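You operate a simulated robot arm through the tools that you are given. There is no shell and no other tool.

You are at the controls of a simulated robot arm. One attempt, no reset.

## Task
Cast a tumbler in the Type 20 mould: fill it, and pour it out at the honey band.
Fine: fill it from the jug to within a finger's width of the rim and put the jug back; pour out into the pail and stand the mould back. The other mould stays empty. Set down upright: slip jug, what you pick out.

The check looks at the end state, three seconds after you hand in, the way a careful person would. Anything else that was tipped, shoved, dropped, spilled or broken makes it a failure.

## Robot
A 7-joint arm with a two-finger parallel gripper, fixed in place. Base frame: the origin is on the floor under the middle of its stand, x ahead of it, y to its left, z up; the work surface is at about z = 800. Readings come in mm, degrees, newtons and seconds.
It reaches about 1372 mm from its shoulder. Its first joint turns from -149.0 to 149.0 degrees. Payload 3.43 kg.
Tool frame: the origin (TCP) lies between the finger pads and is the grasp point; the fingertips stand 30 mm ahead of it; z points along the fingers, y is the line along which they close. Largest opening 94 mm; finger width 28, thickness 10; the body of the gripper, 50 by 96 mm, starts 55 mm behind the TCP.
Orientation is that of the tool frame in the base frame, as [roll, pitch, yaw] about the fixed x, y, z axes, in that order (R = Rz(yaw) Ry(pitch) Rx(roll)). With the fingers straight down and closing along the base's y, the tool's x points along the base's -x, its y along +y and its z along -z.

## Interface
- The arm moves only by the tool send_rows. Its argument "steps" is text: rows parted by semicolons, each of 6 numbers parted by spaces: the shift along the base's x, y, z in mm, then the turn, a rotation vector about the base's x, y, z in degrees. In form: x y z ax ay az; .... A call has 1 to 20 rows; each row shifts and turns the commanded pose from where the row before left it. "claw" is the opening in per cent of the stroke, from 0 (shut) to 100 (fully open), set as the call begins (left out, the last holds). A row lasts 0.2 s, in which the tool goes at most 50 mm and 8.6 degrees; a call with a longer step from one row to the next is refused whole, and so is a gripper value outside its range. A pose out of reach is approached as far as the arm can. The call stops where the force on the tool passes 40 N (or 10 N more than at its start, if that is more) or the arm is blocked; 0.2 s more then pass. Each finger travels about 45 mm/s and halts on what it meets, pressing with about 31 N; the grip force reading is that of the motor and also rises with nothing between the fingers. The clock runs only during rows and for 0.2 s after the last one: add rows that do not move to give the fingers time. It gives the time, the measured TCP pose, the force on the tool (base axes), the opening and the grip force at its end, in the units of the frame above (readings bear some noise), with the torque about the TCP (base axes, N m) and any sound that the robot's microphone picked up, and new pictures: "show" is both (left out), scene, wrist or none.
- Cameras (640 x 400 px; columns grow to the right, rows downward): "scene" is fixed at [50, -648.7, 1535.7]; the picture's right is [-0.37, -0.93, 0.00], its down [-0.78, 0.31, -0.55] and it looks along [0.51, -0.20, -0.84] (base axes); focal length 233 px, centre (320, 200). "wrist" rides on the gripper at [76, 14, -102] in the tool frame; the picture's right is [-0.18, 0.98, 0.00], its down [-0.75, -0.14, -0.64] and it looks along [-0.63, -0.12, 0.77] (tool axes); focal length 243 px, centre (320, 200).
- locate(camera, pixels): for up to 12 pixels [column, row] of the newest picture of that camera ("zoom" is the newest enlarged one), the place [x, y, z] in the base frame of the surface seen there, good to about 2 mm. It takes no simulated time.
- zoom(camera, box): a new picture of the part [left, top, right, bottom] of that camera's present view, enlarged. It takes no simulated time.
- job_done(): hands the job in; it is judged then, once.

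Unless the task says otherwise, let go and move clear before handing in.

The tools are called by a JSON object that holds its "op" and its "data". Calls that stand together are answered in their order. send_rows: Moves the arm, as the interface text tells. Its arguments: {"type":"object","properties":{"steps":{"type":"string"},"claw":{"type":"number"},"show":{"type":"string","enum":["both","scene","wrist","none"]}},"required":["steps"]} The other tools are called the same way: locate (camera, pixels) gives the place of the surface under pixels of a picture; zoom (camera, box) takes an enlarged picture of a part of a camera's view; job_done () hands the job in.

At the start:

```text
time: 0.0
tool_pos: [814.6, -560.2, 1155.2]
ee_rot: [180.0, 0.0, -180.0]
ft_force: [0.7, -0.4, 0.5]
ft_torque: [0.0, -0.03, 0.0]
gripper_width: 94.2
grasp_force: 0.2
```

scene: 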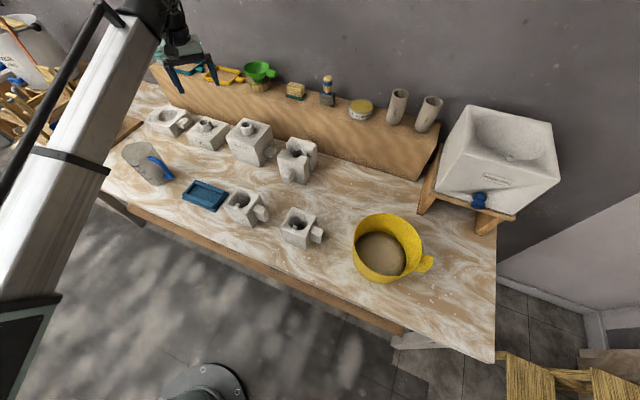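
wrist: 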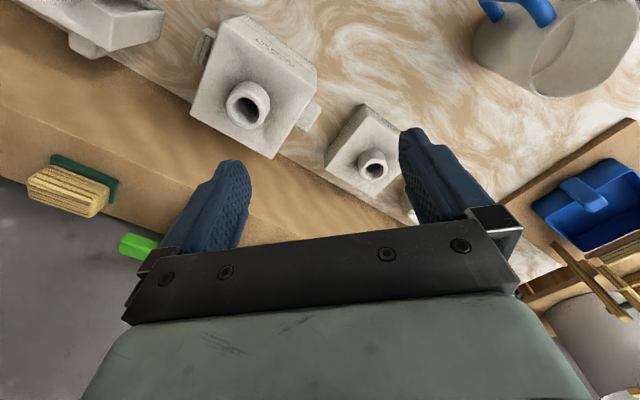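

The scene shows a bench with several plaster moulds around (165-300, 120-240), a jug with blue handle near (145,165) and a yellow pail near (388,250). I'll zoom in to read labels before moving.

{"op": "zoom", "data": {"camera": "scene", "box": [100, 90, 220, 165]}}

{"op": "zoom", "data": {"camera": "scene", "box": [210, 100, 330, 175]}}

{"op": "zoom", "data": {"camera": "scene", "box": [210, 175, 340, 256]}}

{"op": "zoom", "data": {"camera": "scene", "box": [100, 130, 220, 215]}}

{"op": "zoom", "data": {"camera": "scene", "box": [340, 90, 570, 290]}}

{"op": "zoom", "data": {"camera": "scene", "box": [200, 50, 460, 190]}}

```text
5.33 times, centred on (160, 128) of scene
```

zoom: 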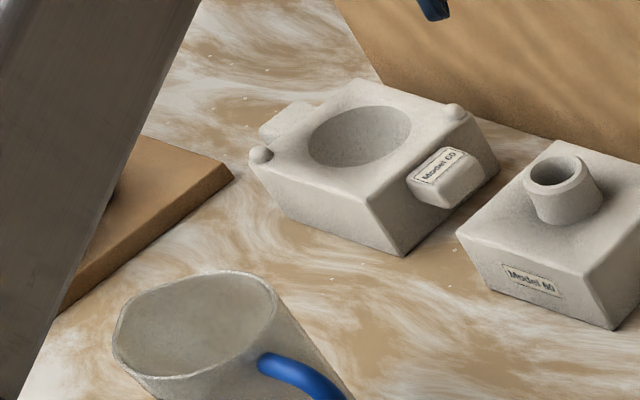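

```text
5.33 times, centred on (270, 138) of scene
```

zoom: 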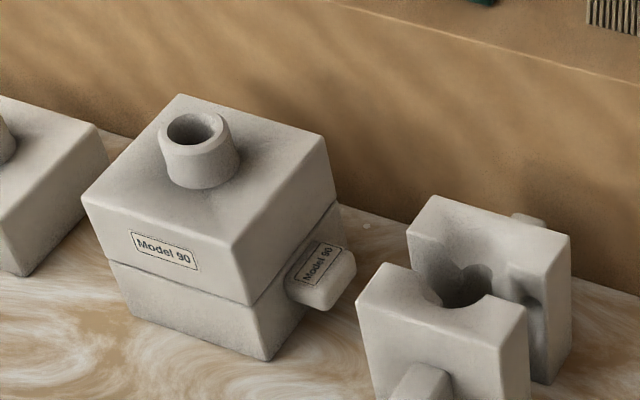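

```text
4.92 times, centred on (275, 216) of scene
```

zoom: 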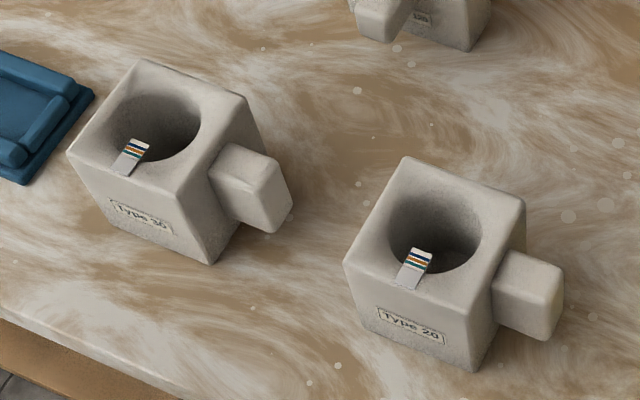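

```text
4.71 times, centred on (160, 172) of scene
```

zoom: 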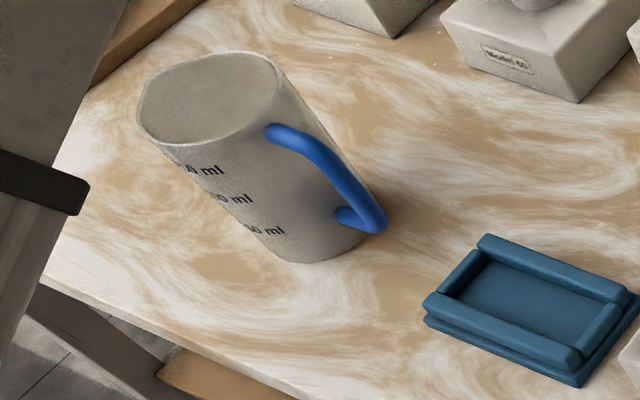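

```text
2.00 times, centred on (455, 190) of scene
```

zoom: 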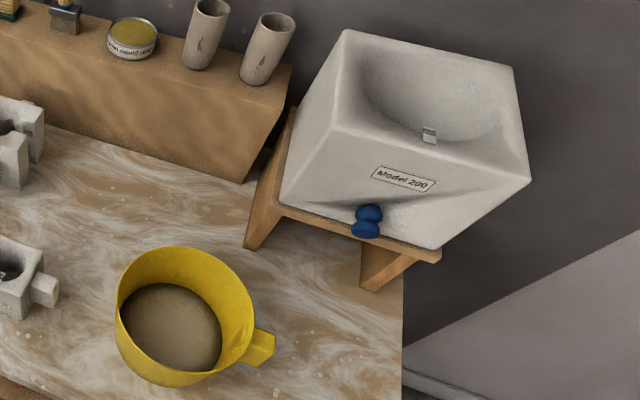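

```text
2.46 times, centred on (330, 120) of scene
```

zoom: 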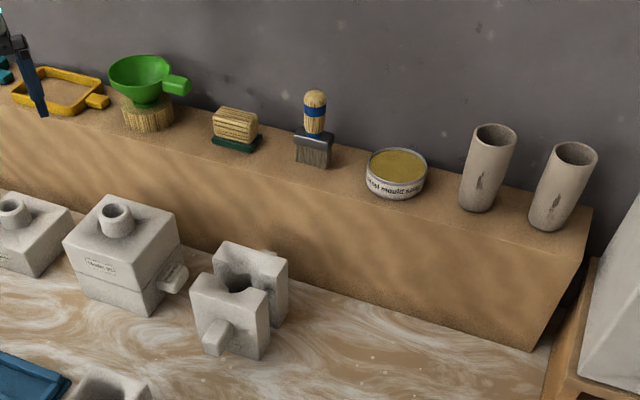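

The Type 20 mould is at scene (298,228), with a banded strip on its rim, and the Type 30 is its neighbour at (240,207). I'll look closer at the strip and jug, and read places.

{"op": "zoom", "data": {"camera": "scene", "box": [284, 215, 308, 230]}}

{"op": "zoom", "data": {"camera": "scene", "box": [276, 200, 332, 255]}}

{"op": "locate", "data": {"camera": "scene", "pixels": [[130, 145], [160, 180], [145, 165], [165, 168], [298, 228], [317, 234], [240, 207], [385, 250], [425, 262], [205, 195], [300, 222], [290, 210]]}}

```text
16.00 times, centred on (296, 222) of scene
```

zoom: 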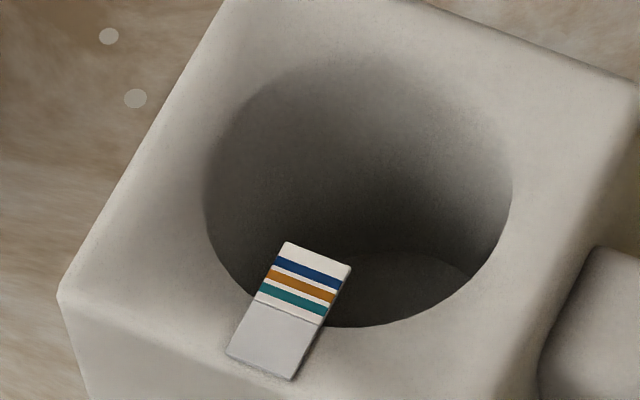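

```text
7.27 times, centred on (304, 228) of scene
```

zoom: 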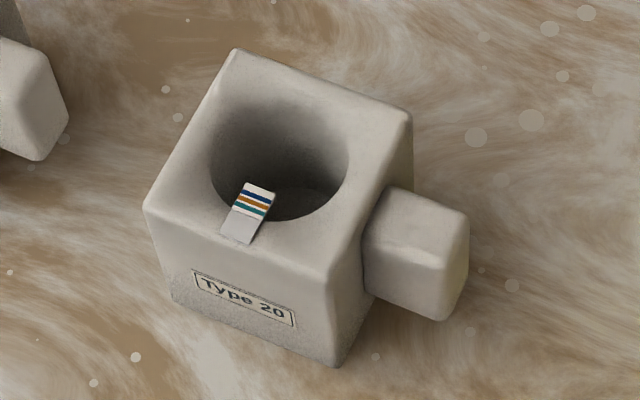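

```text
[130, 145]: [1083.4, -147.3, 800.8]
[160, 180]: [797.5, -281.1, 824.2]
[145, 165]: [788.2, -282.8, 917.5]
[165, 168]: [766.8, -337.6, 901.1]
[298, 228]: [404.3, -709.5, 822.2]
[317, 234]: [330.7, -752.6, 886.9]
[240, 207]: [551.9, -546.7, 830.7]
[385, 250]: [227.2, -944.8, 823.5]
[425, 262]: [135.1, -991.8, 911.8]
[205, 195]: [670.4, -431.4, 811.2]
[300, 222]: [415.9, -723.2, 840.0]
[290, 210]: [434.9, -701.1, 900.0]
```

Rim of the Type 20 is at about z=900, with strip bands teal (nearest wall), honey, then navy inward. I'll locate the mould's geometry with the current zoom.

{"op": "locate", "data": {"camera": "zoom", "pixels": [[156, 208], [237, 57], [404, 117], [328, 268], [388, 198], [460, 218], [440, 262], [372, 240], [214, 155], [346, 170], [250, 208], [262, 104]]}}

{"op": "locate", "data": {"camera": "zoom", "pixels": [[240, 185], [272, 193], [222, 232], [250, 242], [246, 195], [268, 214], [440, 315], [368, 290], [320, 200], [175, 295], [335, 360], [300, 110]]}}

```text
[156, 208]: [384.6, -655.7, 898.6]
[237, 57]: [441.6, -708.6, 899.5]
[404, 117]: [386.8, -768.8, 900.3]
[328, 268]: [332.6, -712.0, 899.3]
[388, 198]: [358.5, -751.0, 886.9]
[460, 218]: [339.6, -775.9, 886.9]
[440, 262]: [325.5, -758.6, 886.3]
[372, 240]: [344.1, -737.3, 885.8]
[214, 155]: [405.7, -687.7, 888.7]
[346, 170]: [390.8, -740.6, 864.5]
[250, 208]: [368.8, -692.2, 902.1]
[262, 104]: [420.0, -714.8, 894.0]
```

```text
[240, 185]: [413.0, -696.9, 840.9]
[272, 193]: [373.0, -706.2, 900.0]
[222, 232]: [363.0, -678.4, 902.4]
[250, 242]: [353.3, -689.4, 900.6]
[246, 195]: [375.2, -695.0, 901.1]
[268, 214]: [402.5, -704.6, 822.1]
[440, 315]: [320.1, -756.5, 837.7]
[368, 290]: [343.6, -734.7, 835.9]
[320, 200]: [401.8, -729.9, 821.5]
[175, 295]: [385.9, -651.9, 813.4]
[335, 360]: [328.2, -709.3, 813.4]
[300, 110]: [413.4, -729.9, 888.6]
```

The Type 20's rim square centres near (386,-711), with its tab on the pail side at (342,-757), z 837–887. Now I'll study the jug and its handle, and the pail.

{"op": "zoom", "data": {"camera": "scene", "box": [115, 132, 185, 194]}}

{"op": "locate", "data": {"camera": "zoom", "pixels": [[60, 100], [160, 60], [255, 75], [310, 115], [230, 190], [100, 180], [200, 110], [310, 150], [370, 180], [440, 250], [470, 300], [420, 300]]}}

```text
6.45 times, centred on (150, 163) of scene
```

zoom: 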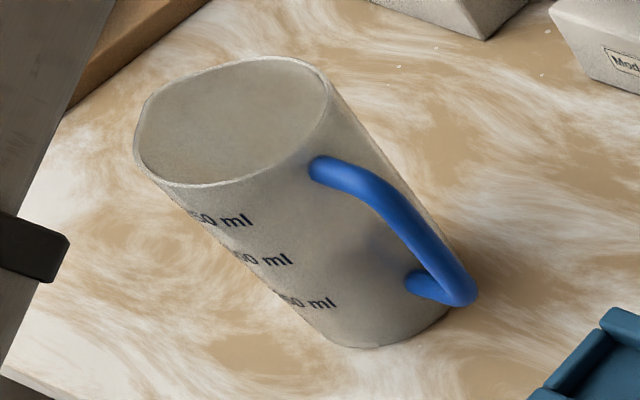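

```text
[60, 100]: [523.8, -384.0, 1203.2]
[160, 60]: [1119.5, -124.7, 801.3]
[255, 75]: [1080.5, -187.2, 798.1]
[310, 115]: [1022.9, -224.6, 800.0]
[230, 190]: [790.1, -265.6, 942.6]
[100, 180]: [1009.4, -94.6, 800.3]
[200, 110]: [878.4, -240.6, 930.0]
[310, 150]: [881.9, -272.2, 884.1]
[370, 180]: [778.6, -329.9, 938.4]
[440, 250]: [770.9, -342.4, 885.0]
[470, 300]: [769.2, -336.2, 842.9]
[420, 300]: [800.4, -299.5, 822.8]
```

The jug is translucent with a blue handle facing the camera; I'll sample rim, inside and handle points more carefully.

{"op": "locate", "data": {"camera": "zoom", "pixels": [[138, 120], [140, 150], [175, 182], [230, 182], [290, 150], [322, 115], [324, 85], [300, 64], [230, 64], [170, 85], [230, 120], [260, 150]]}}

{"op": "locate", "data": {"camera": "zoom", "pixels": [[318, 170], [335, 170], [355, 177], [375, 188], [390, 205], [405, 225], [425, 245], [445, 270], [465, 290], [460, 302], [425, 290], [412, 283]]}}

{"op": "locate", "data": {"camera": "zoom", "pixels": [[250, 220], [290, 260], [330, 305], [360, 346], [345, 345], [310, 330], [260, 270], [200, 205], [150, 170], [400, 335], [280, 200], [340, 250]]}}

```text
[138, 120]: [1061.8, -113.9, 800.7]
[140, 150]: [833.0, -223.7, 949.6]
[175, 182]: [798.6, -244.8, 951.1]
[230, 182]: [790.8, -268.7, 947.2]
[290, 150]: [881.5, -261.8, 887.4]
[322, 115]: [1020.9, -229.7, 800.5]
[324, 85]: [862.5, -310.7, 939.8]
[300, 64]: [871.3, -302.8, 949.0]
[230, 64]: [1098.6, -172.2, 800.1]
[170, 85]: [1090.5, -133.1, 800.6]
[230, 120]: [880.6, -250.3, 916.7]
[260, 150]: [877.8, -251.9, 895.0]
```

```text
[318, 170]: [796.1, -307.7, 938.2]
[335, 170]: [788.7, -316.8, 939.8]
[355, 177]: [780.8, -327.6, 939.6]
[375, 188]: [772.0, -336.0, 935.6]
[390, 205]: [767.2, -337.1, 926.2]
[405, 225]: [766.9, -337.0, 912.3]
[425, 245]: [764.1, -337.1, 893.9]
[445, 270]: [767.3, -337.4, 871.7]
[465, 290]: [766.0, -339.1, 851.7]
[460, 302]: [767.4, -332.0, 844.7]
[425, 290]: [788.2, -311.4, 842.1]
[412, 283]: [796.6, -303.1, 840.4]
```

```text
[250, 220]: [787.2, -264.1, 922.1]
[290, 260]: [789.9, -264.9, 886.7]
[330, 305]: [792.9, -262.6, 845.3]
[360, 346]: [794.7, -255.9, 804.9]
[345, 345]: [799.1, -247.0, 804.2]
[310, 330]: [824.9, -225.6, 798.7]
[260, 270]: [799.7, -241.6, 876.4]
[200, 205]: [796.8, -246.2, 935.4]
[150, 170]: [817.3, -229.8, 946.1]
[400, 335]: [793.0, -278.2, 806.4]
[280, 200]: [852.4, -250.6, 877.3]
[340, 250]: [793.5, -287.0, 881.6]
```

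The jug stands at about (835,-271), rim z≈950, with the handle bar vertical at (767,-337) between z≈850 and 935; contents look about half full. Next I'll locate the pail and neighbouring moulds for clearances.

{"op": "locate", "data": {"camera": "scene", "pixels": [[355, 245], [385, 215], [420, 245], [405, 276], [370, 275], [380, 255], [432, 262], [421, 272], [283, 160], [300, 145], [305, 183], [283, 172]]}}

{"op": "locate", "data": {"camera": "scene", "pixels": [[226, 203], [240, 190], [258, 197], [250, 212], [262, 210], [268, 216], [235, 130], [258, 160], [270, 152], [205, 130], [300, 280], [450, 260]]}}

{"op": "zoom", "data": {"camera": "scene", "box": [340, 205, 440, 290]}}

```text
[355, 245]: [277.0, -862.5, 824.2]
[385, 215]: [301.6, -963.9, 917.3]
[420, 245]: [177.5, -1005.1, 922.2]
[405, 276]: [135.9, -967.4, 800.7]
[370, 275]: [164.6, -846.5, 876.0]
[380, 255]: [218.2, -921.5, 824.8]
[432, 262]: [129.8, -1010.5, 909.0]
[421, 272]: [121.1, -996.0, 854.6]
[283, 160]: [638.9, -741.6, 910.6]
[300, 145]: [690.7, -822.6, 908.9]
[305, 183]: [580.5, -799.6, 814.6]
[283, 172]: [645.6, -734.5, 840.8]
```

```text
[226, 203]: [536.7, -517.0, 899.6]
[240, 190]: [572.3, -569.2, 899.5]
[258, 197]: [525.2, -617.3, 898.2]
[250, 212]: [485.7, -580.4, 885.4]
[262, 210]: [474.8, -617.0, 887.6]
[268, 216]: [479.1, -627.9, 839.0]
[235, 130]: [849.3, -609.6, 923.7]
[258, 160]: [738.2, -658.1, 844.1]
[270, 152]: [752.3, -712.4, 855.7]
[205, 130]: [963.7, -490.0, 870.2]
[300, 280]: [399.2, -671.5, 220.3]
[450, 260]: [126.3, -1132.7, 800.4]
```

```text
4.71 times, centred on (390, 248) of scene
```

zoom: 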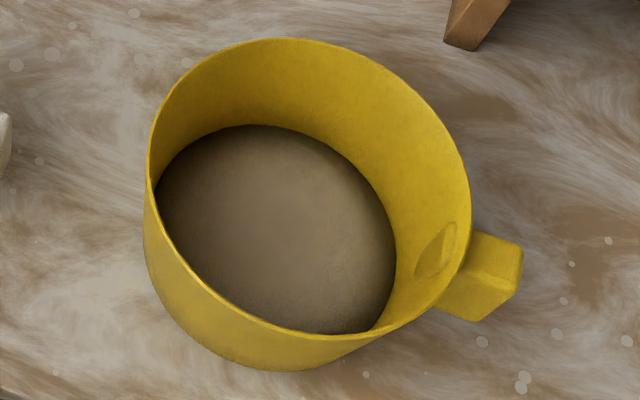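

The pail stands open with a shallow layer of slip at z≈824. I'll find the pail's rim circle and the split mould corners.

{"op": "locate", "data": {"camera": "zoom", "pixels": [[150, 185], [160, 110], [285, 42], [385, 70], [466, 190], [440, 290], [345, 338], [230, 310], [170, 245], [500, 270], [470, 315], [300, 367]]}}

{"op": "locate", "data": {"camera": "scene", "pixels": [[278, 153], [292, 153], [308, 157], [285, 139], [314, 146], [296, 182], [281, 178], [309, 180], [316, 165], [300, 160], [276, 165], [290, 176]]}}

```text
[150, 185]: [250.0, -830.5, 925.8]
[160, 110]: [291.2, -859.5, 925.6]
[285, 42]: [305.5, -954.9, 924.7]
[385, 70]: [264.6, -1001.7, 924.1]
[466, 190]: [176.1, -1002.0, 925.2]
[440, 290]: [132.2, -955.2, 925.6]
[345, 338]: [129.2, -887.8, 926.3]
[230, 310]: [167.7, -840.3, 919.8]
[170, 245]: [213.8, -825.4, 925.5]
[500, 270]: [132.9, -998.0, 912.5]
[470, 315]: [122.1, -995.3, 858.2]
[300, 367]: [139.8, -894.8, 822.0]
```

```text
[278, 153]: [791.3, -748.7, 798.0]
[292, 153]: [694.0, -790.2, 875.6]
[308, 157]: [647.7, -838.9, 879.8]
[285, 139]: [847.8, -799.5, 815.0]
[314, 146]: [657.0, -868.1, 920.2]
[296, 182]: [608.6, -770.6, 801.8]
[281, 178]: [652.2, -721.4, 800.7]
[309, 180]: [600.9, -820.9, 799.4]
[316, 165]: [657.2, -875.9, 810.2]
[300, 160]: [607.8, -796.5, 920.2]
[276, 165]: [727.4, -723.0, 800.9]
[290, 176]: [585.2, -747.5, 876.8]
```

The pail's rim is a circle centred about (217,-917), z=925, radius ~94. I'll now turn the tool in free air by about −134° to test the wrist orientation I'd like for the jug (camera on the jug side).

{"op": "send_rows", "data": {"steps": "0 0 0 0 0 -8.4; 0 0 0 0 0 -8.4; 0 0 0 0 0 -8.4; 0 0 0 0 0 -8.4; 0 0 0 0 0 -8.4; 0 0 0 0 0 -8.4; 0 0 0 0 0 -8.4; 0 0 0 0 0 -8.4; 0 0 0 0 0 -8.4; 0 0 0 0 0 -8.4; 0 0 0 0 0 -8.4; 0 0 0 0 0 -8.4; 0 0 0 0 0 -8.4; 0 0 0 0 0 -8.4; 0 0 0 0 0 -8.4; 0 0 0 0 0 -8.6", "claw": 100}}

```text
time: 3.4
tool_pos: [814.5, -560.9, 1156.3]
ee_rot: [-179.9, 0.0, 45.3]
ft_force: [0.1, -0.3, 0.1]
ft_torque: [0.01, 0.01, -0.02]
gripper_width: 94.1
grasp_force: 0.1
```

scene: 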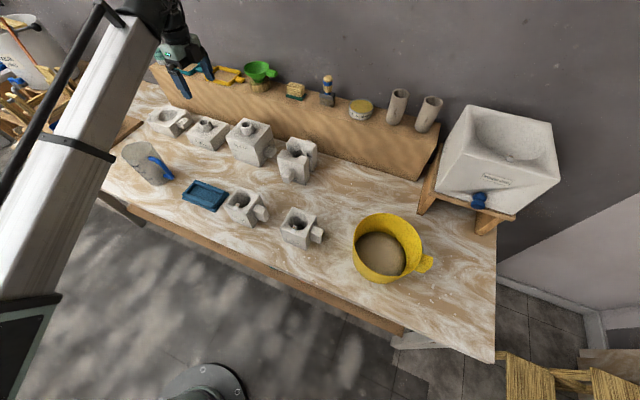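
wrist: 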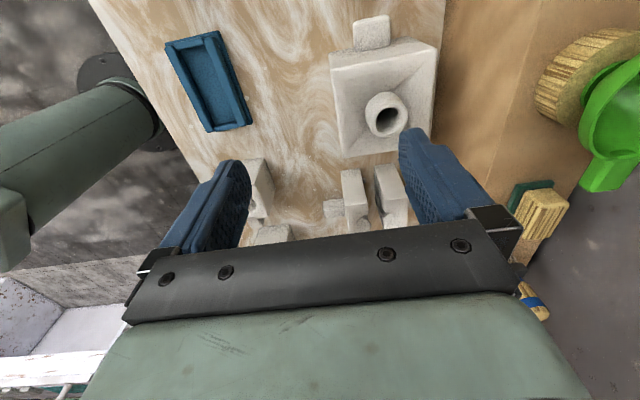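

The rotation is reachable (yaw 45.3°). Next I'll move over to look down at the jug with the wrist camera from its far side.

{"op": "send_rows", "data": {"steps": "10 44 0 0 0 0; 10 44 0 0 0 0; 10 44 0 0 0 0; 10 44 -10 0 0 0; 10 44 -12 0 0 0; 10 44 -12 0 0 0; 10 44 -12 0 0 0; 12 43 -15 0 0 0"}}

```text
time: 5.2
tool_pos: [895.6, -212.2, 1091.9]
ee_rot: [180.0, 0.0, 45.2]
ft_force: [0.5, -0.3, -0.5]
ft_torque: [0.06, 0.0, 0.03]
gripper_width: 94.0
grasp_force: 0.0
```

scene: 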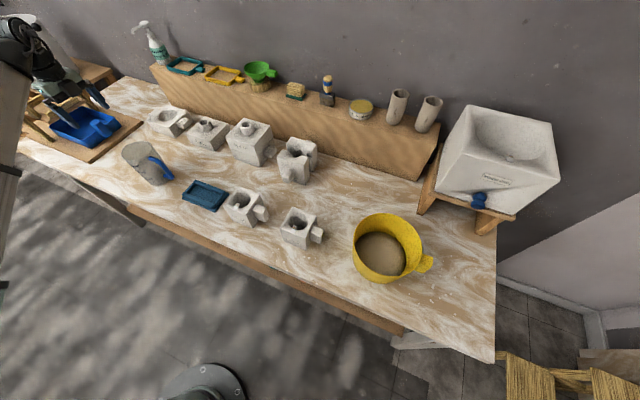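
wrist: 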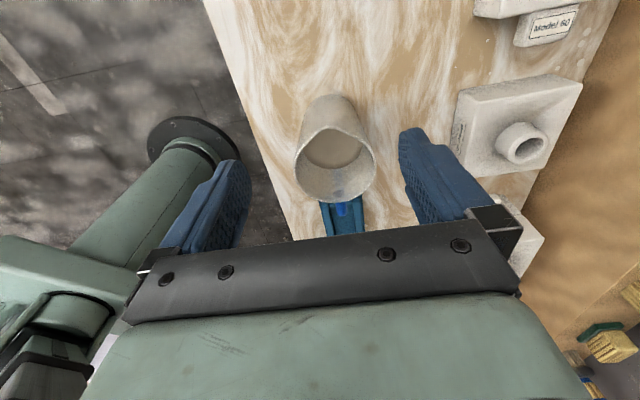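

The jug with its grey slip shows at wrist (335,150), handle toward the gripper side. I'll zoom in on it.

{"op": "zoom", "data": {"camera": "wrist", "box": [275, 80, 395, 210]}}

{"op": "locate", "data": {"camera": "wrist", "pixels": [[335, 148], [320, 150], [350, 155], [335, 160], [298, 160], [372, 165], [336, 198], [340, 130], [312, 135], [360, 137], [320, 97], [350, 100]]}}

{"op": "zoom", "data": {"camera": "scene", "box": [115, 132, 185, 194]}}

```text
3.08 times, centred on (335, 145) of wrist
```

zoom: 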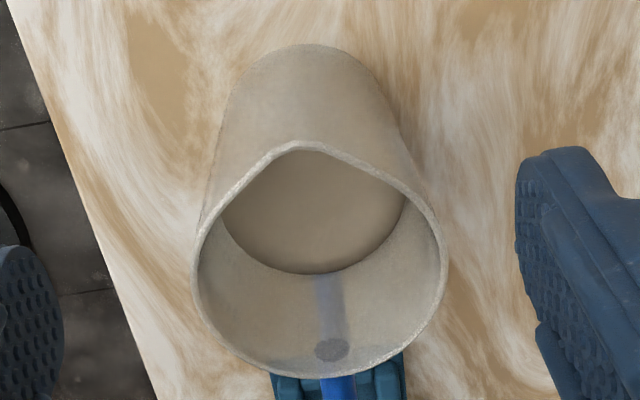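

```text
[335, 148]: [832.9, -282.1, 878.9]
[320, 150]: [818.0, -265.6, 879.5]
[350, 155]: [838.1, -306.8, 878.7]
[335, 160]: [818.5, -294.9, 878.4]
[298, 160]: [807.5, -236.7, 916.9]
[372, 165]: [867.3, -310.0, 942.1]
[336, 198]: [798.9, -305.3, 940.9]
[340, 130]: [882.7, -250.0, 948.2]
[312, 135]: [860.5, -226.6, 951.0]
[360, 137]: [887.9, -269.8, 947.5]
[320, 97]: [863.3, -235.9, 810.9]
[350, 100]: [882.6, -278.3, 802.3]
```

```text
6.45 times, centred on (150, 163) of scene
```

zoom: 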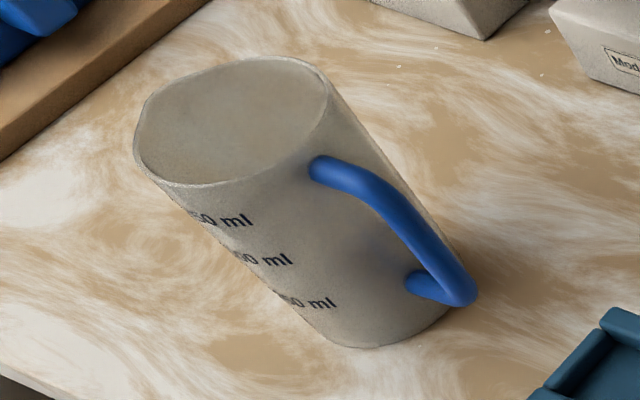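

Slip surface in the jug is at z≈879 and the spout points away from the handle (azimuth ~45°). I'll fit the rim and spout tip precisely.

{"op": "zoom", "data": {"camera": "wrist", "box": [275, 80, 395, 210]}}

{"op": "locate", "data": {"camera": "zoom", "pixels": [[302, 145], [285, 150], [320, 148], [240, 189], [197, 262], [215, 330], [300, 374], [380, 354], [440, 275], [428, 222], [375, 176], [205, 215]]}}

{"op": "locate", "data": {"camera": "zoom", "pixels": [[338, 385], [335, 395], [350, 395], [310, 200], [250, 220], [390, 220], [300, 268], [340, 265], [300, 60], [225, 150], [395, 130], [325, 385]]}}

```text
3.08 times, centred on (335, 145) of wrist
```

zoom: 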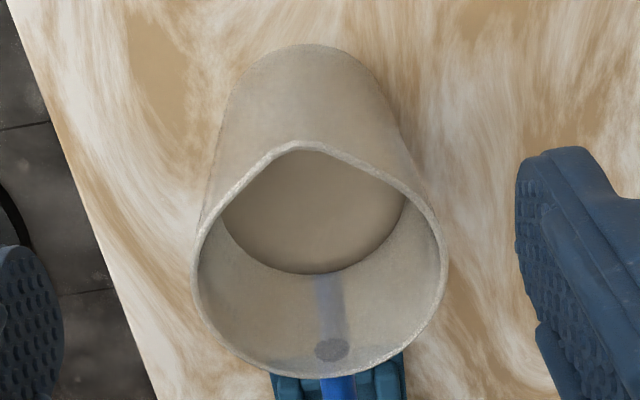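

```text
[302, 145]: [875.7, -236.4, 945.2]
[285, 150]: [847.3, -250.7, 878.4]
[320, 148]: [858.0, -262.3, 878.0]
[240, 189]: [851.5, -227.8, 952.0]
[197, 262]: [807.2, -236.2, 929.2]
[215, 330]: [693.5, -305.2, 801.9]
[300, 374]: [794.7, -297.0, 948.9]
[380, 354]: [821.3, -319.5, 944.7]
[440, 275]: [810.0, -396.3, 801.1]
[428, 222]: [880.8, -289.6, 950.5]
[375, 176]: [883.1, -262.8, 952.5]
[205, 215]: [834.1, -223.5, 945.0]
```

```text
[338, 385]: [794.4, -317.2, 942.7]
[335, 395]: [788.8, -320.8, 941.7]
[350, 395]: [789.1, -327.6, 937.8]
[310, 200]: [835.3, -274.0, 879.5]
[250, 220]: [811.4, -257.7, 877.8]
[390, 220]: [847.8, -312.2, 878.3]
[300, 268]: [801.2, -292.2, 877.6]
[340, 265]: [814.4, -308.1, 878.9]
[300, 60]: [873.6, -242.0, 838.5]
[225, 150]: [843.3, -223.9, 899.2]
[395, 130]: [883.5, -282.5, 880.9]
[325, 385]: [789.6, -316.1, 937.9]
```

Rim circle fits centre (836,-273), R≈48, spout tip ≈(876,-235), handle bar ≈(772,-336). I'll go to a pre-grasp pose tilted 40° toward the jug, off the handle side.

{"op": "send_rows", "data": {"steps": "-35.6 -35.8 0 5.657 -5.657 0; -35.6 -35.8 0 5.657 -5.657 0; -35.6 -35.8 0 5.657 -5.657 0; -35.6 -35.8 0 5.657 -5.657 0; -35.6 -35.8 0 5.657 -5.657 0; 0 0 -35.6 0 0 0; 0 0 -35.6 0 0 0; 0 0 -35.6 0 0 0"}}

```text
refused: row 1 steps farther than a row can; nothing moved
```

The call was refused because the first step was 50.5 mm. I'll repeat it with smaller steps.

{"op": "send_rows", "data": {"steps": "-29.7 -29.8 0 4.714 -4.714 0; -29.7 -29.8 0 4.714 -4.714 0; -29.7 -29.8 0 4.714 -4.714 0; -29.7 -29.8 0 4.714 -4.714 0; -29.7 -29.8 0 4.714 -4.714 0; -29.7 -29.8 0 4.714 -4.714 0; 0 0 -35.6 0 0 0; 0 0 -35.6 0 0 0; 0 0 -35.6 0 0 0"}}

```text
time: 7.2
tool_pos: [714.4, -384.7, 988.2]
ee_rot: [179.7, -40.0, 45.6]
ft_force: [-0.2, 0.3, 0.0]
ft_torque: [0.04, 0.01, 0.01]
gripper_width: 94.0
grasp_force: 0.0
```

scene: 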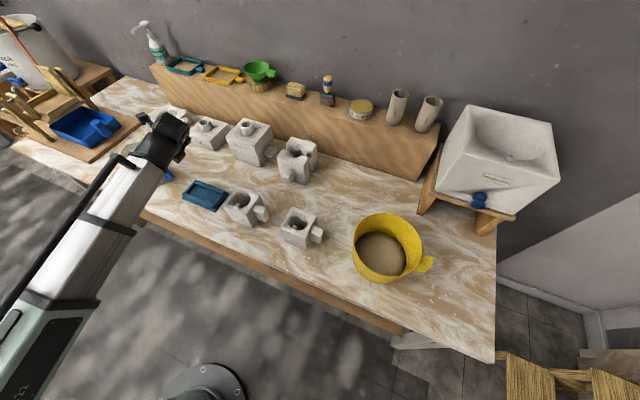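
wrist: 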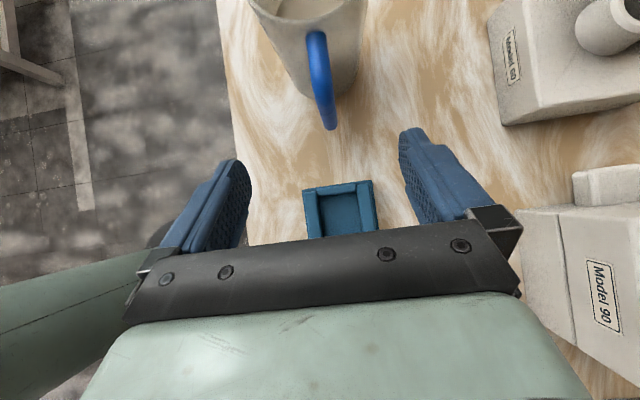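

The handle is in the wrist view at (316–330, 35–125), between the fingers' directions. I'll locate it to refine the grasp line.

{"op": "locate", "data": {"camera": "wrist", "pixels": [[316, 38], [318, 60], [321, 80], [325, 100], [329, 120], [308, 60], [327, 60], [314, 100], [332, 100], [325, 127], [316, 32], [310, 80]]}}

{"op": "zoom", "data": {"camera": "wrist", "box": [250, 0, 400, 140]}}

```text
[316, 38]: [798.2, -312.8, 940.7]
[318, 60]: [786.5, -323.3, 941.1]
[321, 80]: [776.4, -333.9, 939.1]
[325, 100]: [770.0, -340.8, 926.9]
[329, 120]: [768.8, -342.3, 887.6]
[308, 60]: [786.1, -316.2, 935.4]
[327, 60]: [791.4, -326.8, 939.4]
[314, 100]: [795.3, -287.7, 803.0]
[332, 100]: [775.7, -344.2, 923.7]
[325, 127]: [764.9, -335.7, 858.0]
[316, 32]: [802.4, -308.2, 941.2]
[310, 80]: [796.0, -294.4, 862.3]
```

```text
2.86 times, centred on (325, 70) of wrist
```

zoom: 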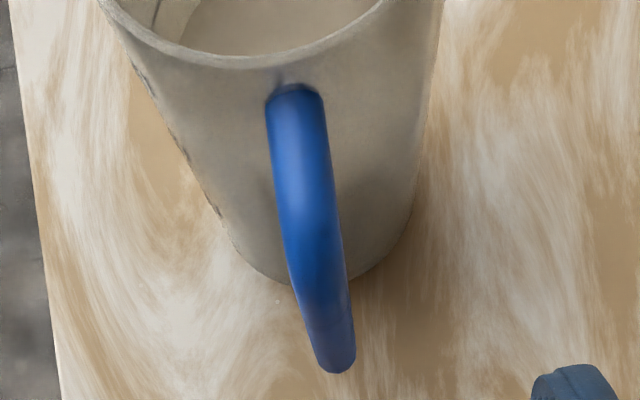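

The bar's centre line is at about (773,-336), r≈88.5 from the jug axis. I'll let the arm settle with a still row to see whether there's an offset between the commanded and measured pose.

{"op": "send_rows", "data": {"steps": "0 0 0 0 0 0; 0 0 0 0 0 0", "show": "none"}}

```text
time: 7.8
tool_pos: [716.6, -385.0, 989.4]
ee_rot: [179.7, -40.1, 45.5]
ft_force: [-0.9, 0.2, 0.1]
ft_torque: [-0.02, 0.02, 0.01]
gripper_width: 93.7
grasp_force: 0.0
```

Settled within about 2–3 mm. I'll advance along the tool axis onto the handle bar at (773,-336,893).

{"op": "send_rows", "data": {"steps": "2.5 -2.5 0 0 0 0; 13.4 13.4 -23.8 0 0 0; 13.4 13.4 -23.8 0 0 0; 13.4 13.4 -23.8 0 0 0; 13.4 13.4 -23.8 0 0 0; 0 0 0 0 0 0"}}

```text
time: 9.2
tool_pos: [772.8, -336.9, 894.2]
ee_rot: [179.6, -40.0, 45.5]
ft_force: [0.4, -0.9, -0.2]
ft_torque: [0.01, -0.01, 0.02]
gripper_width: 94.2
grasp_force: 0.2
```

scene: 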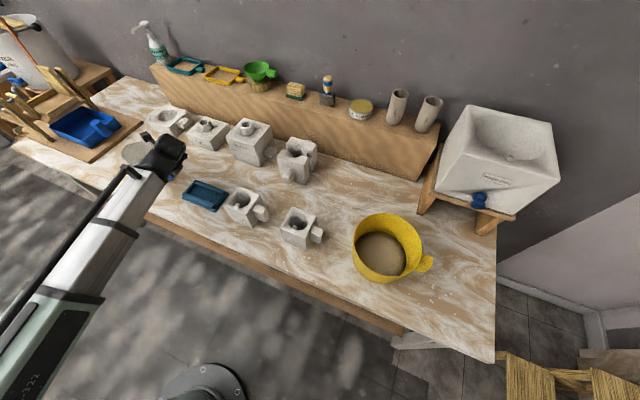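
wrist: 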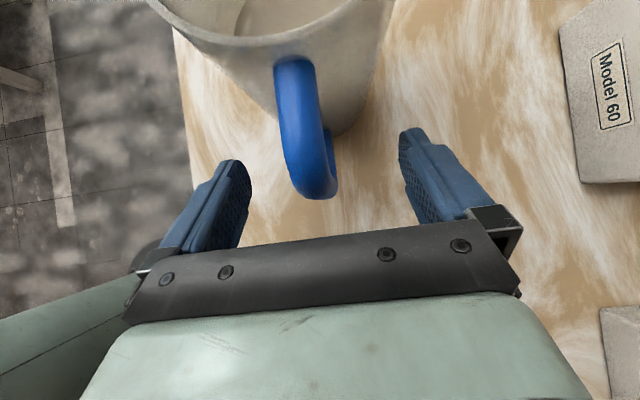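

The bar is between the pads at wrist (305–335, 60–195). I'll check its place once more before closing.

{"op": "locate", "data": {"camera": "wrist", "pixels": [[293, 70], [300, 110], [306, 150], [312, 180], [318, 194], [285, 150], [328, 150], [332, 185], [230, 175], [415, 150], [240, 230], [420, 200]]}}

```text
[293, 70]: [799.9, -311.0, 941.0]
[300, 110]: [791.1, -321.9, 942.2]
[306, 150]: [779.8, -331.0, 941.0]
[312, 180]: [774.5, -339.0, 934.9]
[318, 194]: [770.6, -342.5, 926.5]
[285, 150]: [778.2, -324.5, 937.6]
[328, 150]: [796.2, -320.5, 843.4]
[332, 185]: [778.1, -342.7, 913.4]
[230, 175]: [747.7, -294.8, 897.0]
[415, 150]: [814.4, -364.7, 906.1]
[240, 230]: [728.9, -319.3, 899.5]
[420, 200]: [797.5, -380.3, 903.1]
```

Fingers are centred on the bar (midline lateral 785 for both). Closing now.

{"op": "send_rows", "data": {"steps": "0 0 0 0 0 0; 0 0 0 0 0 0; 0 0 0 0 0 0; 0 0 0 0 0 0; 0 0 0 0 0 0; 0 0 0 0 0 0; 0 0 0 0 0 0; 0 0 0 0 0 0", "claw": 0}}

```text
time: 11.0
tool_pos: [772.4, -338.2, 894.0]
ee_rot: [179.8, -39.9, 45.6]
ft_force: [0.8, -1.6, 0.5]
ft_torque: [0.0, 0.03, 0.04]
gripper_width: 19.9
grasp_force: 30.7
```

scene: 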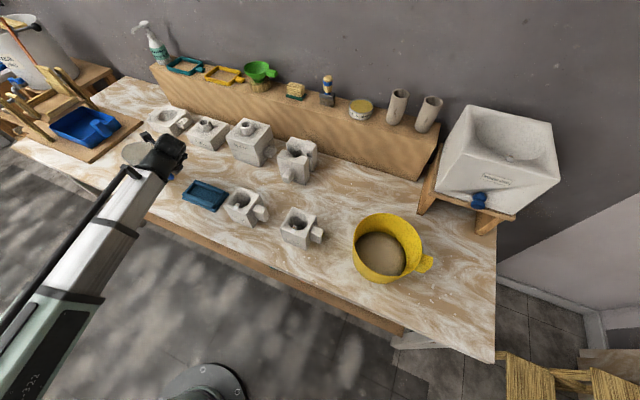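
wrist: 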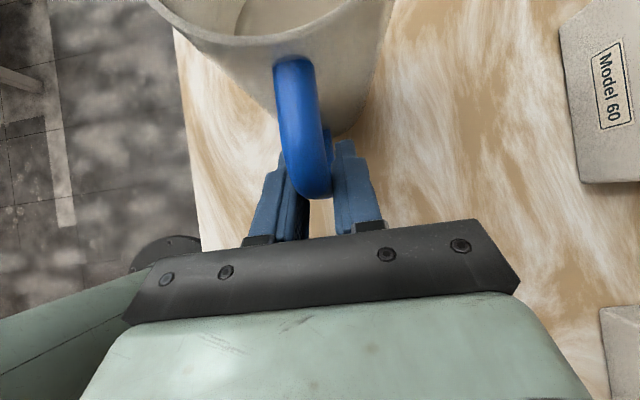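

Gripped at 19.9 mm with 30.7 N and nothing moved. I'll lift gently and check for slip.

{"op": "send_rows", "data": {"steps": "0 0 4 0 0 0; 0 0 8 0 0 0; 0 0 12 0 0 0; 0 0 12 0 0 0; 0 0 0 0 0 0"}}

{"op": "locate", "data": {"camera": "wrist", "pixels": [[293, 70], [300, 110], [306, 150], [312, 180], [200, 25], [300, 35], [350, 20]]}}

```text
time: 12.2
tool_pos: [773.5, -337.7, 930.5]
ee_rot: [179.7, -39.9, 45.5]
ft_force: [-0.1, 0.4, -8.1]
ft_torque: [-0.45, 0.44, 0.02]
gripper_width: 18.6
grasp_force: 31.0
```

scene: 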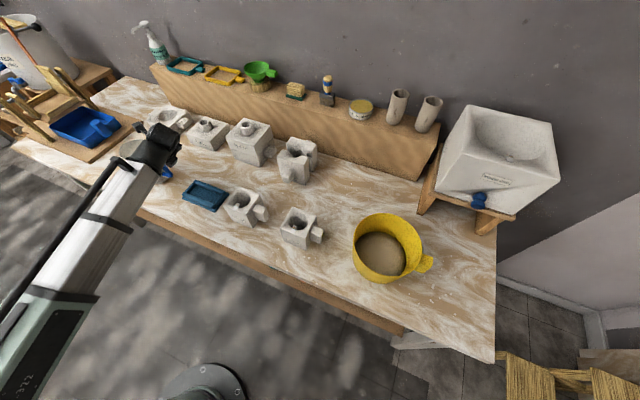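
wrist: 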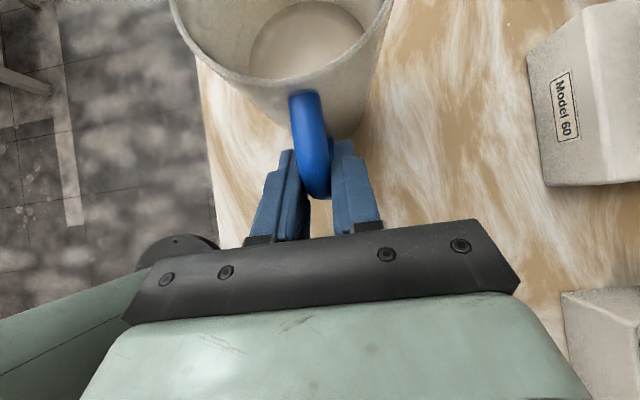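

```text
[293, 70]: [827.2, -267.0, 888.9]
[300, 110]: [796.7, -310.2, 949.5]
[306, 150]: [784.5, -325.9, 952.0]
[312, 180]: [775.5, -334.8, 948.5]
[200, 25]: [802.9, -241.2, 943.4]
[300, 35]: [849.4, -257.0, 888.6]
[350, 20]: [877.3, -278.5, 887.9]
```

The wrist view shows the jug has nosed spout‑down in the grip (rim moved, slip surface at z≈889 instead of 915), i.e. a tilt of roughly 15–17°. I'll look closely before doing anything else.

{"op": "zoom", "data": {"camera": "scene", "box": [105, 125, 185, 190]}}

{"op": "zoom", "data": {"camera": "wrist", "box": [160, 0, 420, 230]}}

{"op": "locate", "data": {"camera": "zoom", "pixels": [[30, 20], [60, 80], [150, 160], [250, 200], [350, 205], [430, 190], [500, 140], [545, 60], [560, 20], [345, 300], [430, 290], [270, 260]]}}

```text
6.15 times, centred on (145, 158) of scene
```

zoom: 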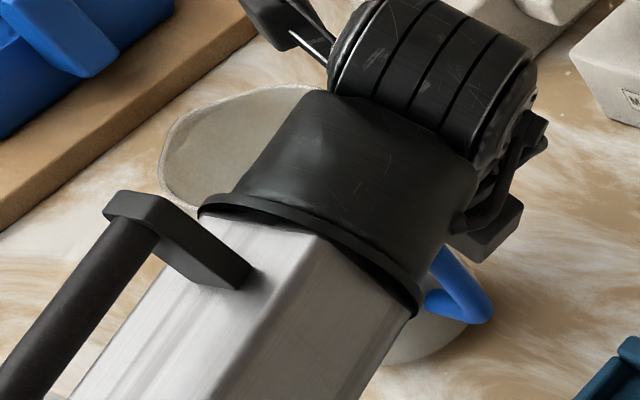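

```text
1.74 times, centred on (290, 115) of wrist
```

zoom: 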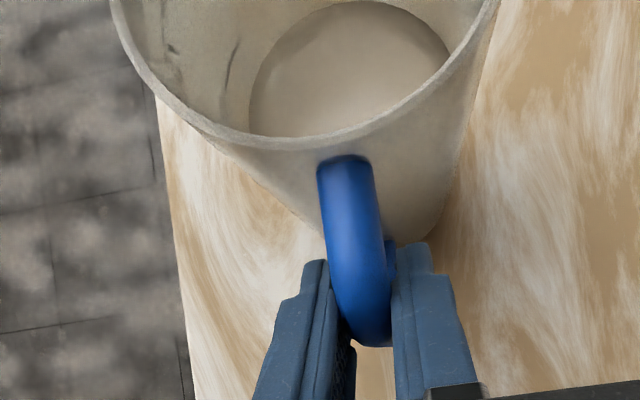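

```text
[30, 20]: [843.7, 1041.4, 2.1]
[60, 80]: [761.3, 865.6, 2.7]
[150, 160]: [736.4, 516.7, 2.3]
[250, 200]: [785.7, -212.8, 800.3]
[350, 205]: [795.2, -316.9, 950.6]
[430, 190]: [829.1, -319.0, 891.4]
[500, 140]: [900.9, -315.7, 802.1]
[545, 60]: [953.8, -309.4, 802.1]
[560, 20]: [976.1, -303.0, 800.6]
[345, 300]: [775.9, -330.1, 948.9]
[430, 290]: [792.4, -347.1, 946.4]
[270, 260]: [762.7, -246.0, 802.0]
```

The handle top bar sits at z≈950 rather than 977, so the bar has slid down in the pads by ~26 mm rather than only tilting. I'll locate the rim and liquid to see the jug's actual pose.

{"op": "locate", "data": {"camera": "zoom", "pixels": [[140, 68], [190, 112], [250, 136], [300, 141], [350, 135], [400, 115], [450, 75], [485, 25], [340, 30], [300, 100], [400, 70], [350, 165]]}}

{"op": "locate", "data": {"camera": "zoom", "pixels": [[345, 180], [345, 220], [350, 250], [355, 290], [365, 330], [370, 342], [330, 220], [372, 220], [410, 230], [450, 170], [200, 200], [390, 260]]}}

```text
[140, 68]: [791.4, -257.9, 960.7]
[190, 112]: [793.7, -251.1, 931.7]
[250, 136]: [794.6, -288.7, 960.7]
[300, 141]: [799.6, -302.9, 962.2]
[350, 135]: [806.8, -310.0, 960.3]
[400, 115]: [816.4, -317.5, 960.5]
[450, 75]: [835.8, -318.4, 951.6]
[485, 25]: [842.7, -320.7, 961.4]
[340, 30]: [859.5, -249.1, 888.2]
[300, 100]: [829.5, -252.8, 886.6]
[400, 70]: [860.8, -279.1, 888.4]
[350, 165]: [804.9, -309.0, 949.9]
```

```text
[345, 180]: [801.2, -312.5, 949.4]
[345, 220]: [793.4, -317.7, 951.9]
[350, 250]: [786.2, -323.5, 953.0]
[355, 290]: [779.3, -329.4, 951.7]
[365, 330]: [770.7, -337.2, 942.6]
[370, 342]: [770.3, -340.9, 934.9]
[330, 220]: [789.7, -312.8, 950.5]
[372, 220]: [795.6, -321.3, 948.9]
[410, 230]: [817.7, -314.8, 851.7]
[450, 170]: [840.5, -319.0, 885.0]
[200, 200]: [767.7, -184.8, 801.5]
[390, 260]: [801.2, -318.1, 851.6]
```

The rim is level at z≈960.7, so the jug is upright, raised only 10 mm, having slid along the bar. I'll hold still to see whether it keeps creeping.

{"op": "send_rows", "data": {"steps": "0 0 0 0 0 0; 0 0 0 0 0 0; 0 0 0 0 0 0", "show": "wrist"}}

{"op": "zoom", "data": {"camera": "wrist", "box": [160, 0, 420, 230]}}

{"op": "locate", "data": {"camera": "zoom", "pixels": [[140, 68], [250, 136], [300, 141], [350, 135], [400, 115], [485, 25], [340, 30], [345, 220], [365, 330]]}}

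```text
time: 13.0
tool_pos: [773.1, -337.5, 930.6]
ee_rot: [179.7, -39.9, 45.5]
ft_force: [1.0, -0.2, -8.0]
ft_torque: [-0.43, 0.46, -0.01]
gripper_width: 18.9
grasp_force: 31.0
```

wrist: 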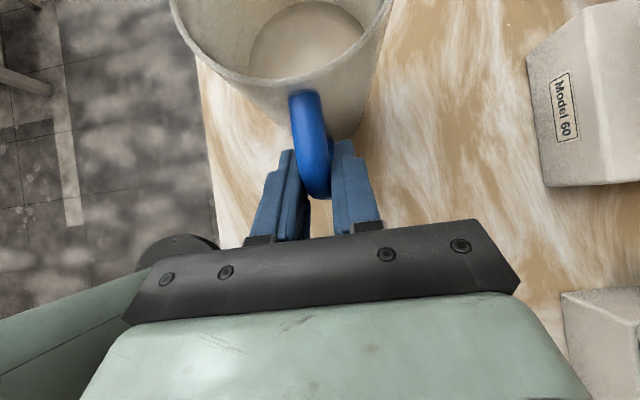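

```text
1.74 times, centred on (290, 115) of wrist
```

zoom: 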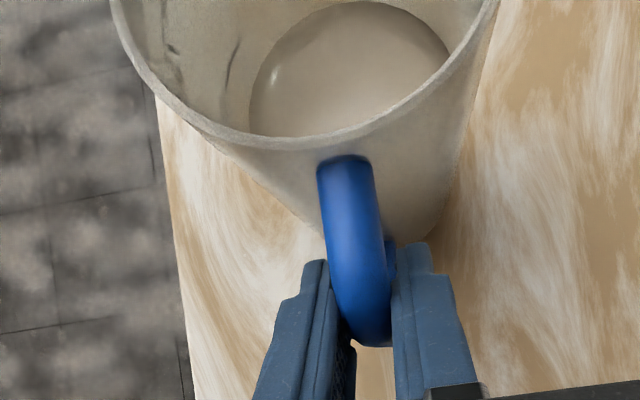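

```text
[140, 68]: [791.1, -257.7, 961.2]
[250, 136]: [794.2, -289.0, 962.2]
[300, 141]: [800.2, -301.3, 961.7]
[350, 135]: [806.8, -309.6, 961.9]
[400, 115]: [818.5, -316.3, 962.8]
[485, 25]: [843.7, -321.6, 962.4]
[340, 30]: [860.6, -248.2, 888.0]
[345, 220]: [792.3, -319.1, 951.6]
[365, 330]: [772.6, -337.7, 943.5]
```

The hold is stable now (8.0 N, 0.63 N·m, rim level), but the margin is unclear, so I'll set the jug back down on its spot and take a better grip with the pads along the bar and around the top bend.

{"op": "send_rows", "data": {"steps": "0 0 -4 0 0 0; 0 0 -4 0 0 0; 0 0 -1.5 0 0 0; 0 0 0 0 0 0", "show": "wrist"}}

```text
time: 14.0
tool_pos: [773.9, -337.8, 919.7]
ee_rot: [179.7, -40.0, 45.6]
ft_force: [-0.8, -1.5, 0.2]
ft_torque: [0.19, -0.21, -0.03]
gripper_width: 18.7
grasp_force: 30.7
```

wrist: 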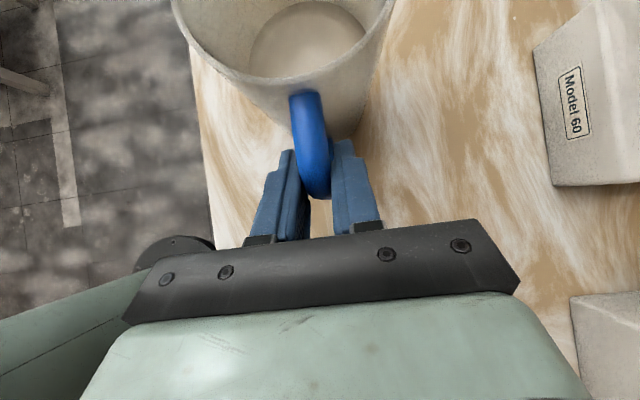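

The force dropped to about zero, so the jug stands on the bench again. Opening the fingers now.

{"op": "send_rows", "data": {"steps": "0 0 0 0 0 0; 0 0 0 0 0 0; 0 0 0 0 0 0; 0 0 0 0 0 0; 0 0 0 0 0 0", "claw": 70}}

{"op": "locate", "data": {"camera": "wrist", "pixels": [[200, 50], [250, 77], [300, 79], [350, 60], [380, 20], [310, 30], [305, 100], [308, 130], [313, 160], [318, 185], [300, 130], [326, 150]]}}

```text
time: 15.2
tool_pos: [772.9, -336.7, 919.7]
ee_rot: [179.8, -40.0, 45.5]
ft_force: [1.4, -0.5, 0.5]
ft_torque: [-0.01, 0.0, -0.01]
gripper_width: 65.7
grasp_force: 0.1
```

scene: 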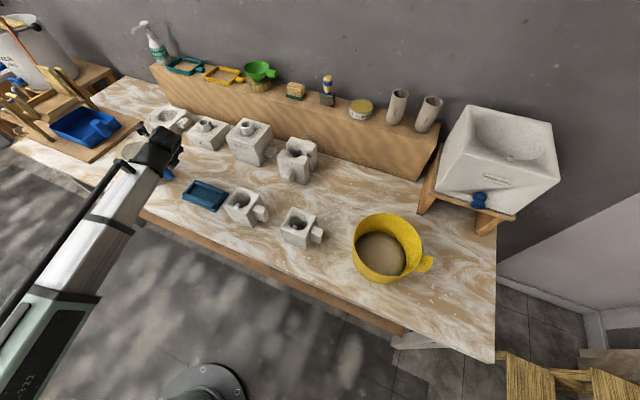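
wrist: 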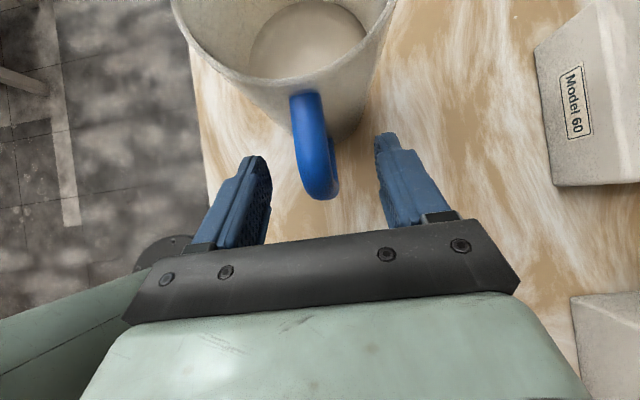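

```text
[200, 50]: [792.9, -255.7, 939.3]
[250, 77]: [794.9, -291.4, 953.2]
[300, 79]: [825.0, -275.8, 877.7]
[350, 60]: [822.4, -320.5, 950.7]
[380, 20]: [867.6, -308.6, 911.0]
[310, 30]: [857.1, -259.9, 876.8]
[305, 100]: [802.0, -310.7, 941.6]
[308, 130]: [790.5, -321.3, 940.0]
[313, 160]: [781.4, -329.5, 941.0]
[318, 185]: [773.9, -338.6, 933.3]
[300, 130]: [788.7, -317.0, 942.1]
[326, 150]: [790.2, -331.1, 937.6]
```

The jug is back upright on its spot (rim z≈951, handle top z≈941). I'll rotate the tool steeper (15° from vertical) about the handle and seat it around the top bend before closing.

{"op": "send_rows", "data": {"steps": "0.8 0.9 -2 -4.42 4.42 0; 0.8 0.9 -2 -4.42 4.42 0; 0.8 0.9 -2 -4.42 4.42 0; 0.8 0.9 -2 -4.42 4.42 0; 0 0 0 0 0 0; 0 0 0 0 0 0"}}

{"op": "locate", "data": {"camera": "wrist", "pixels": [[250, 77], [300, 79], [305, 100], [308, 130], [313, 160], [318, 185], [255, 190], [390, 160]]}}

```text
time: 16.6
tool_pos: [776.7, -334.4, 912.0]
ee_rot: [179.9, -14.9, 45.4]
ft_force: [-0.1, 0.2, 1.6]
ft_torque: [-0.01, -0.01, 0.0]
gripper_width: 66.0
grasp_force: 0.1
```

scene: 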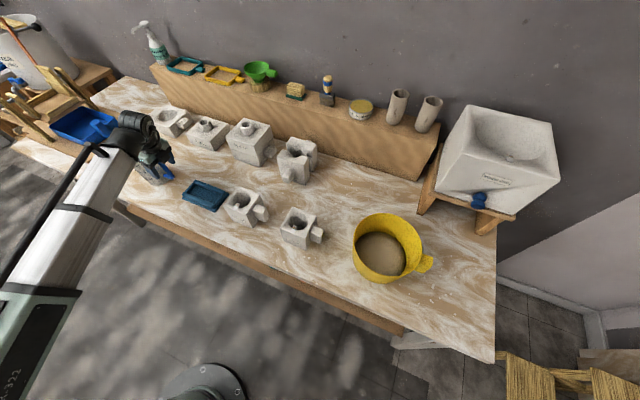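
wrist: 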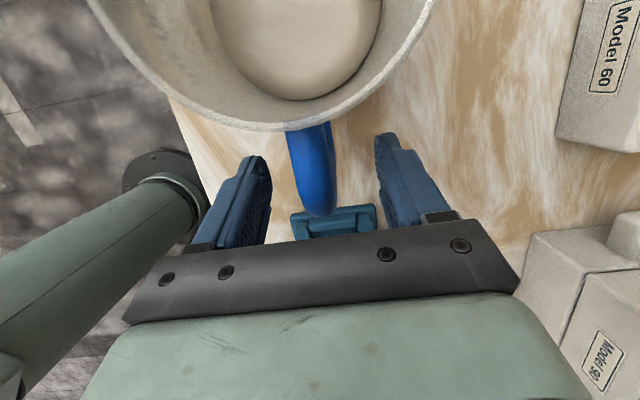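

```text
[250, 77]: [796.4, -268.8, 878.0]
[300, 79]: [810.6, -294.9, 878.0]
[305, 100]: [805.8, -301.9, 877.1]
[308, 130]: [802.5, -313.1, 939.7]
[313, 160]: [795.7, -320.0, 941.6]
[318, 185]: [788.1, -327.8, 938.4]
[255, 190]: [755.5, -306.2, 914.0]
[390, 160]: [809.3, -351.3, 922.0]
```

The handle lies centred between pads (mid lateral ≈785.7 vs bar ≈785). Closing on the bend.

{"op": "send_rows", "data": {"steps": "0 0 0 0 0 0; 0 0 0 0 0 0; 0 0 0 0 0 0; 0 0 0 0 0 0; 0 0 0 0 0 0; 0 0 0 0 0 0; 0 0 0 0 0 0; 0 0 0 0 0 0", "claw": 0, "show": "wrist"}}

{"op": "send_rows", "data": {"steps": "0 0 2 0 0 0; 0 0 3 0 0 0; 0 0 3 0 0 0; 0 0 0 0 0 0", "show": "wrist"}}

{"op": "locate", "data": {"camera": "wrist", "pixels": [[180, 90], [225, 118], [270, 127], [330, 122], [380, 90], [300, 60], [308, 145], [313, 160], [318, 185], [270, 30]]}}

```text
time: 18.4
tool_pos: [776.4, -334.1, 911.8]
ee_rot: [179.9, -14.9, 45.4]
ft_force: [1.2, -2.1, 1.2]
ft_torque: [0.0, -0.01, -0.02]
gripper_width: 19.8
grasp_force: 31.5
```

wrist: 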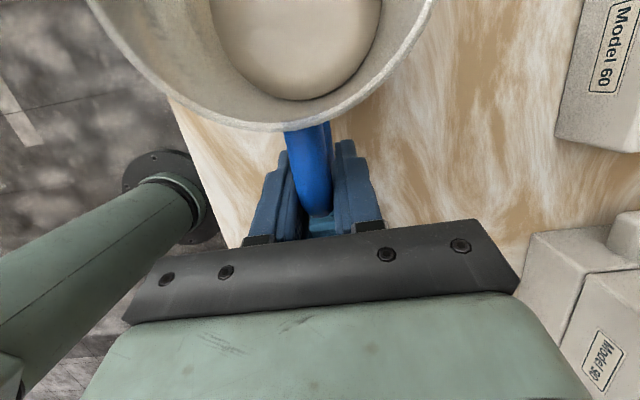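

```text
time: 19.4
tool_pos: [775.4, -332.4, 919.4]
ee_rot: [179.9, -14.9, 45.4]
ft_force: [-0.7, 0.7, -8.8]
ft_torque: [-0.4, 0.42, 0.01]
gripper_width: 20.1
grasp_force: 31.3
```

wrist: 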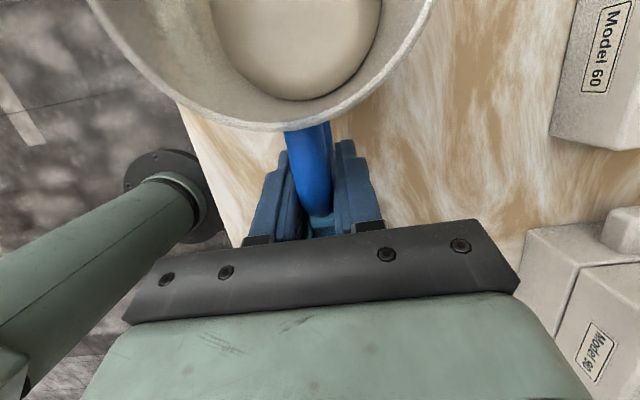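

```text
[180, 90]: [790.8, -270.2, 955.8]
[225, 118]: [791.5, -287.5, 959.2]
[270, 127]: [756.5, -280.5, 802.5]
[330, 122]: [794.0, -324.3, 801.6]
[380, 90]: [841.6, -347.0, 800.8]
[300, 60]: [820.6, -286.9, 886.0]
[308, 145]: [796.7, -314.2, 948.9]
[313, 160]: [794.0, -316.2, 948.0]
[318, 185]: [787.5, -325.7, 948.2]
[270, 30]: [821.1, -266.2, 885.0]
```

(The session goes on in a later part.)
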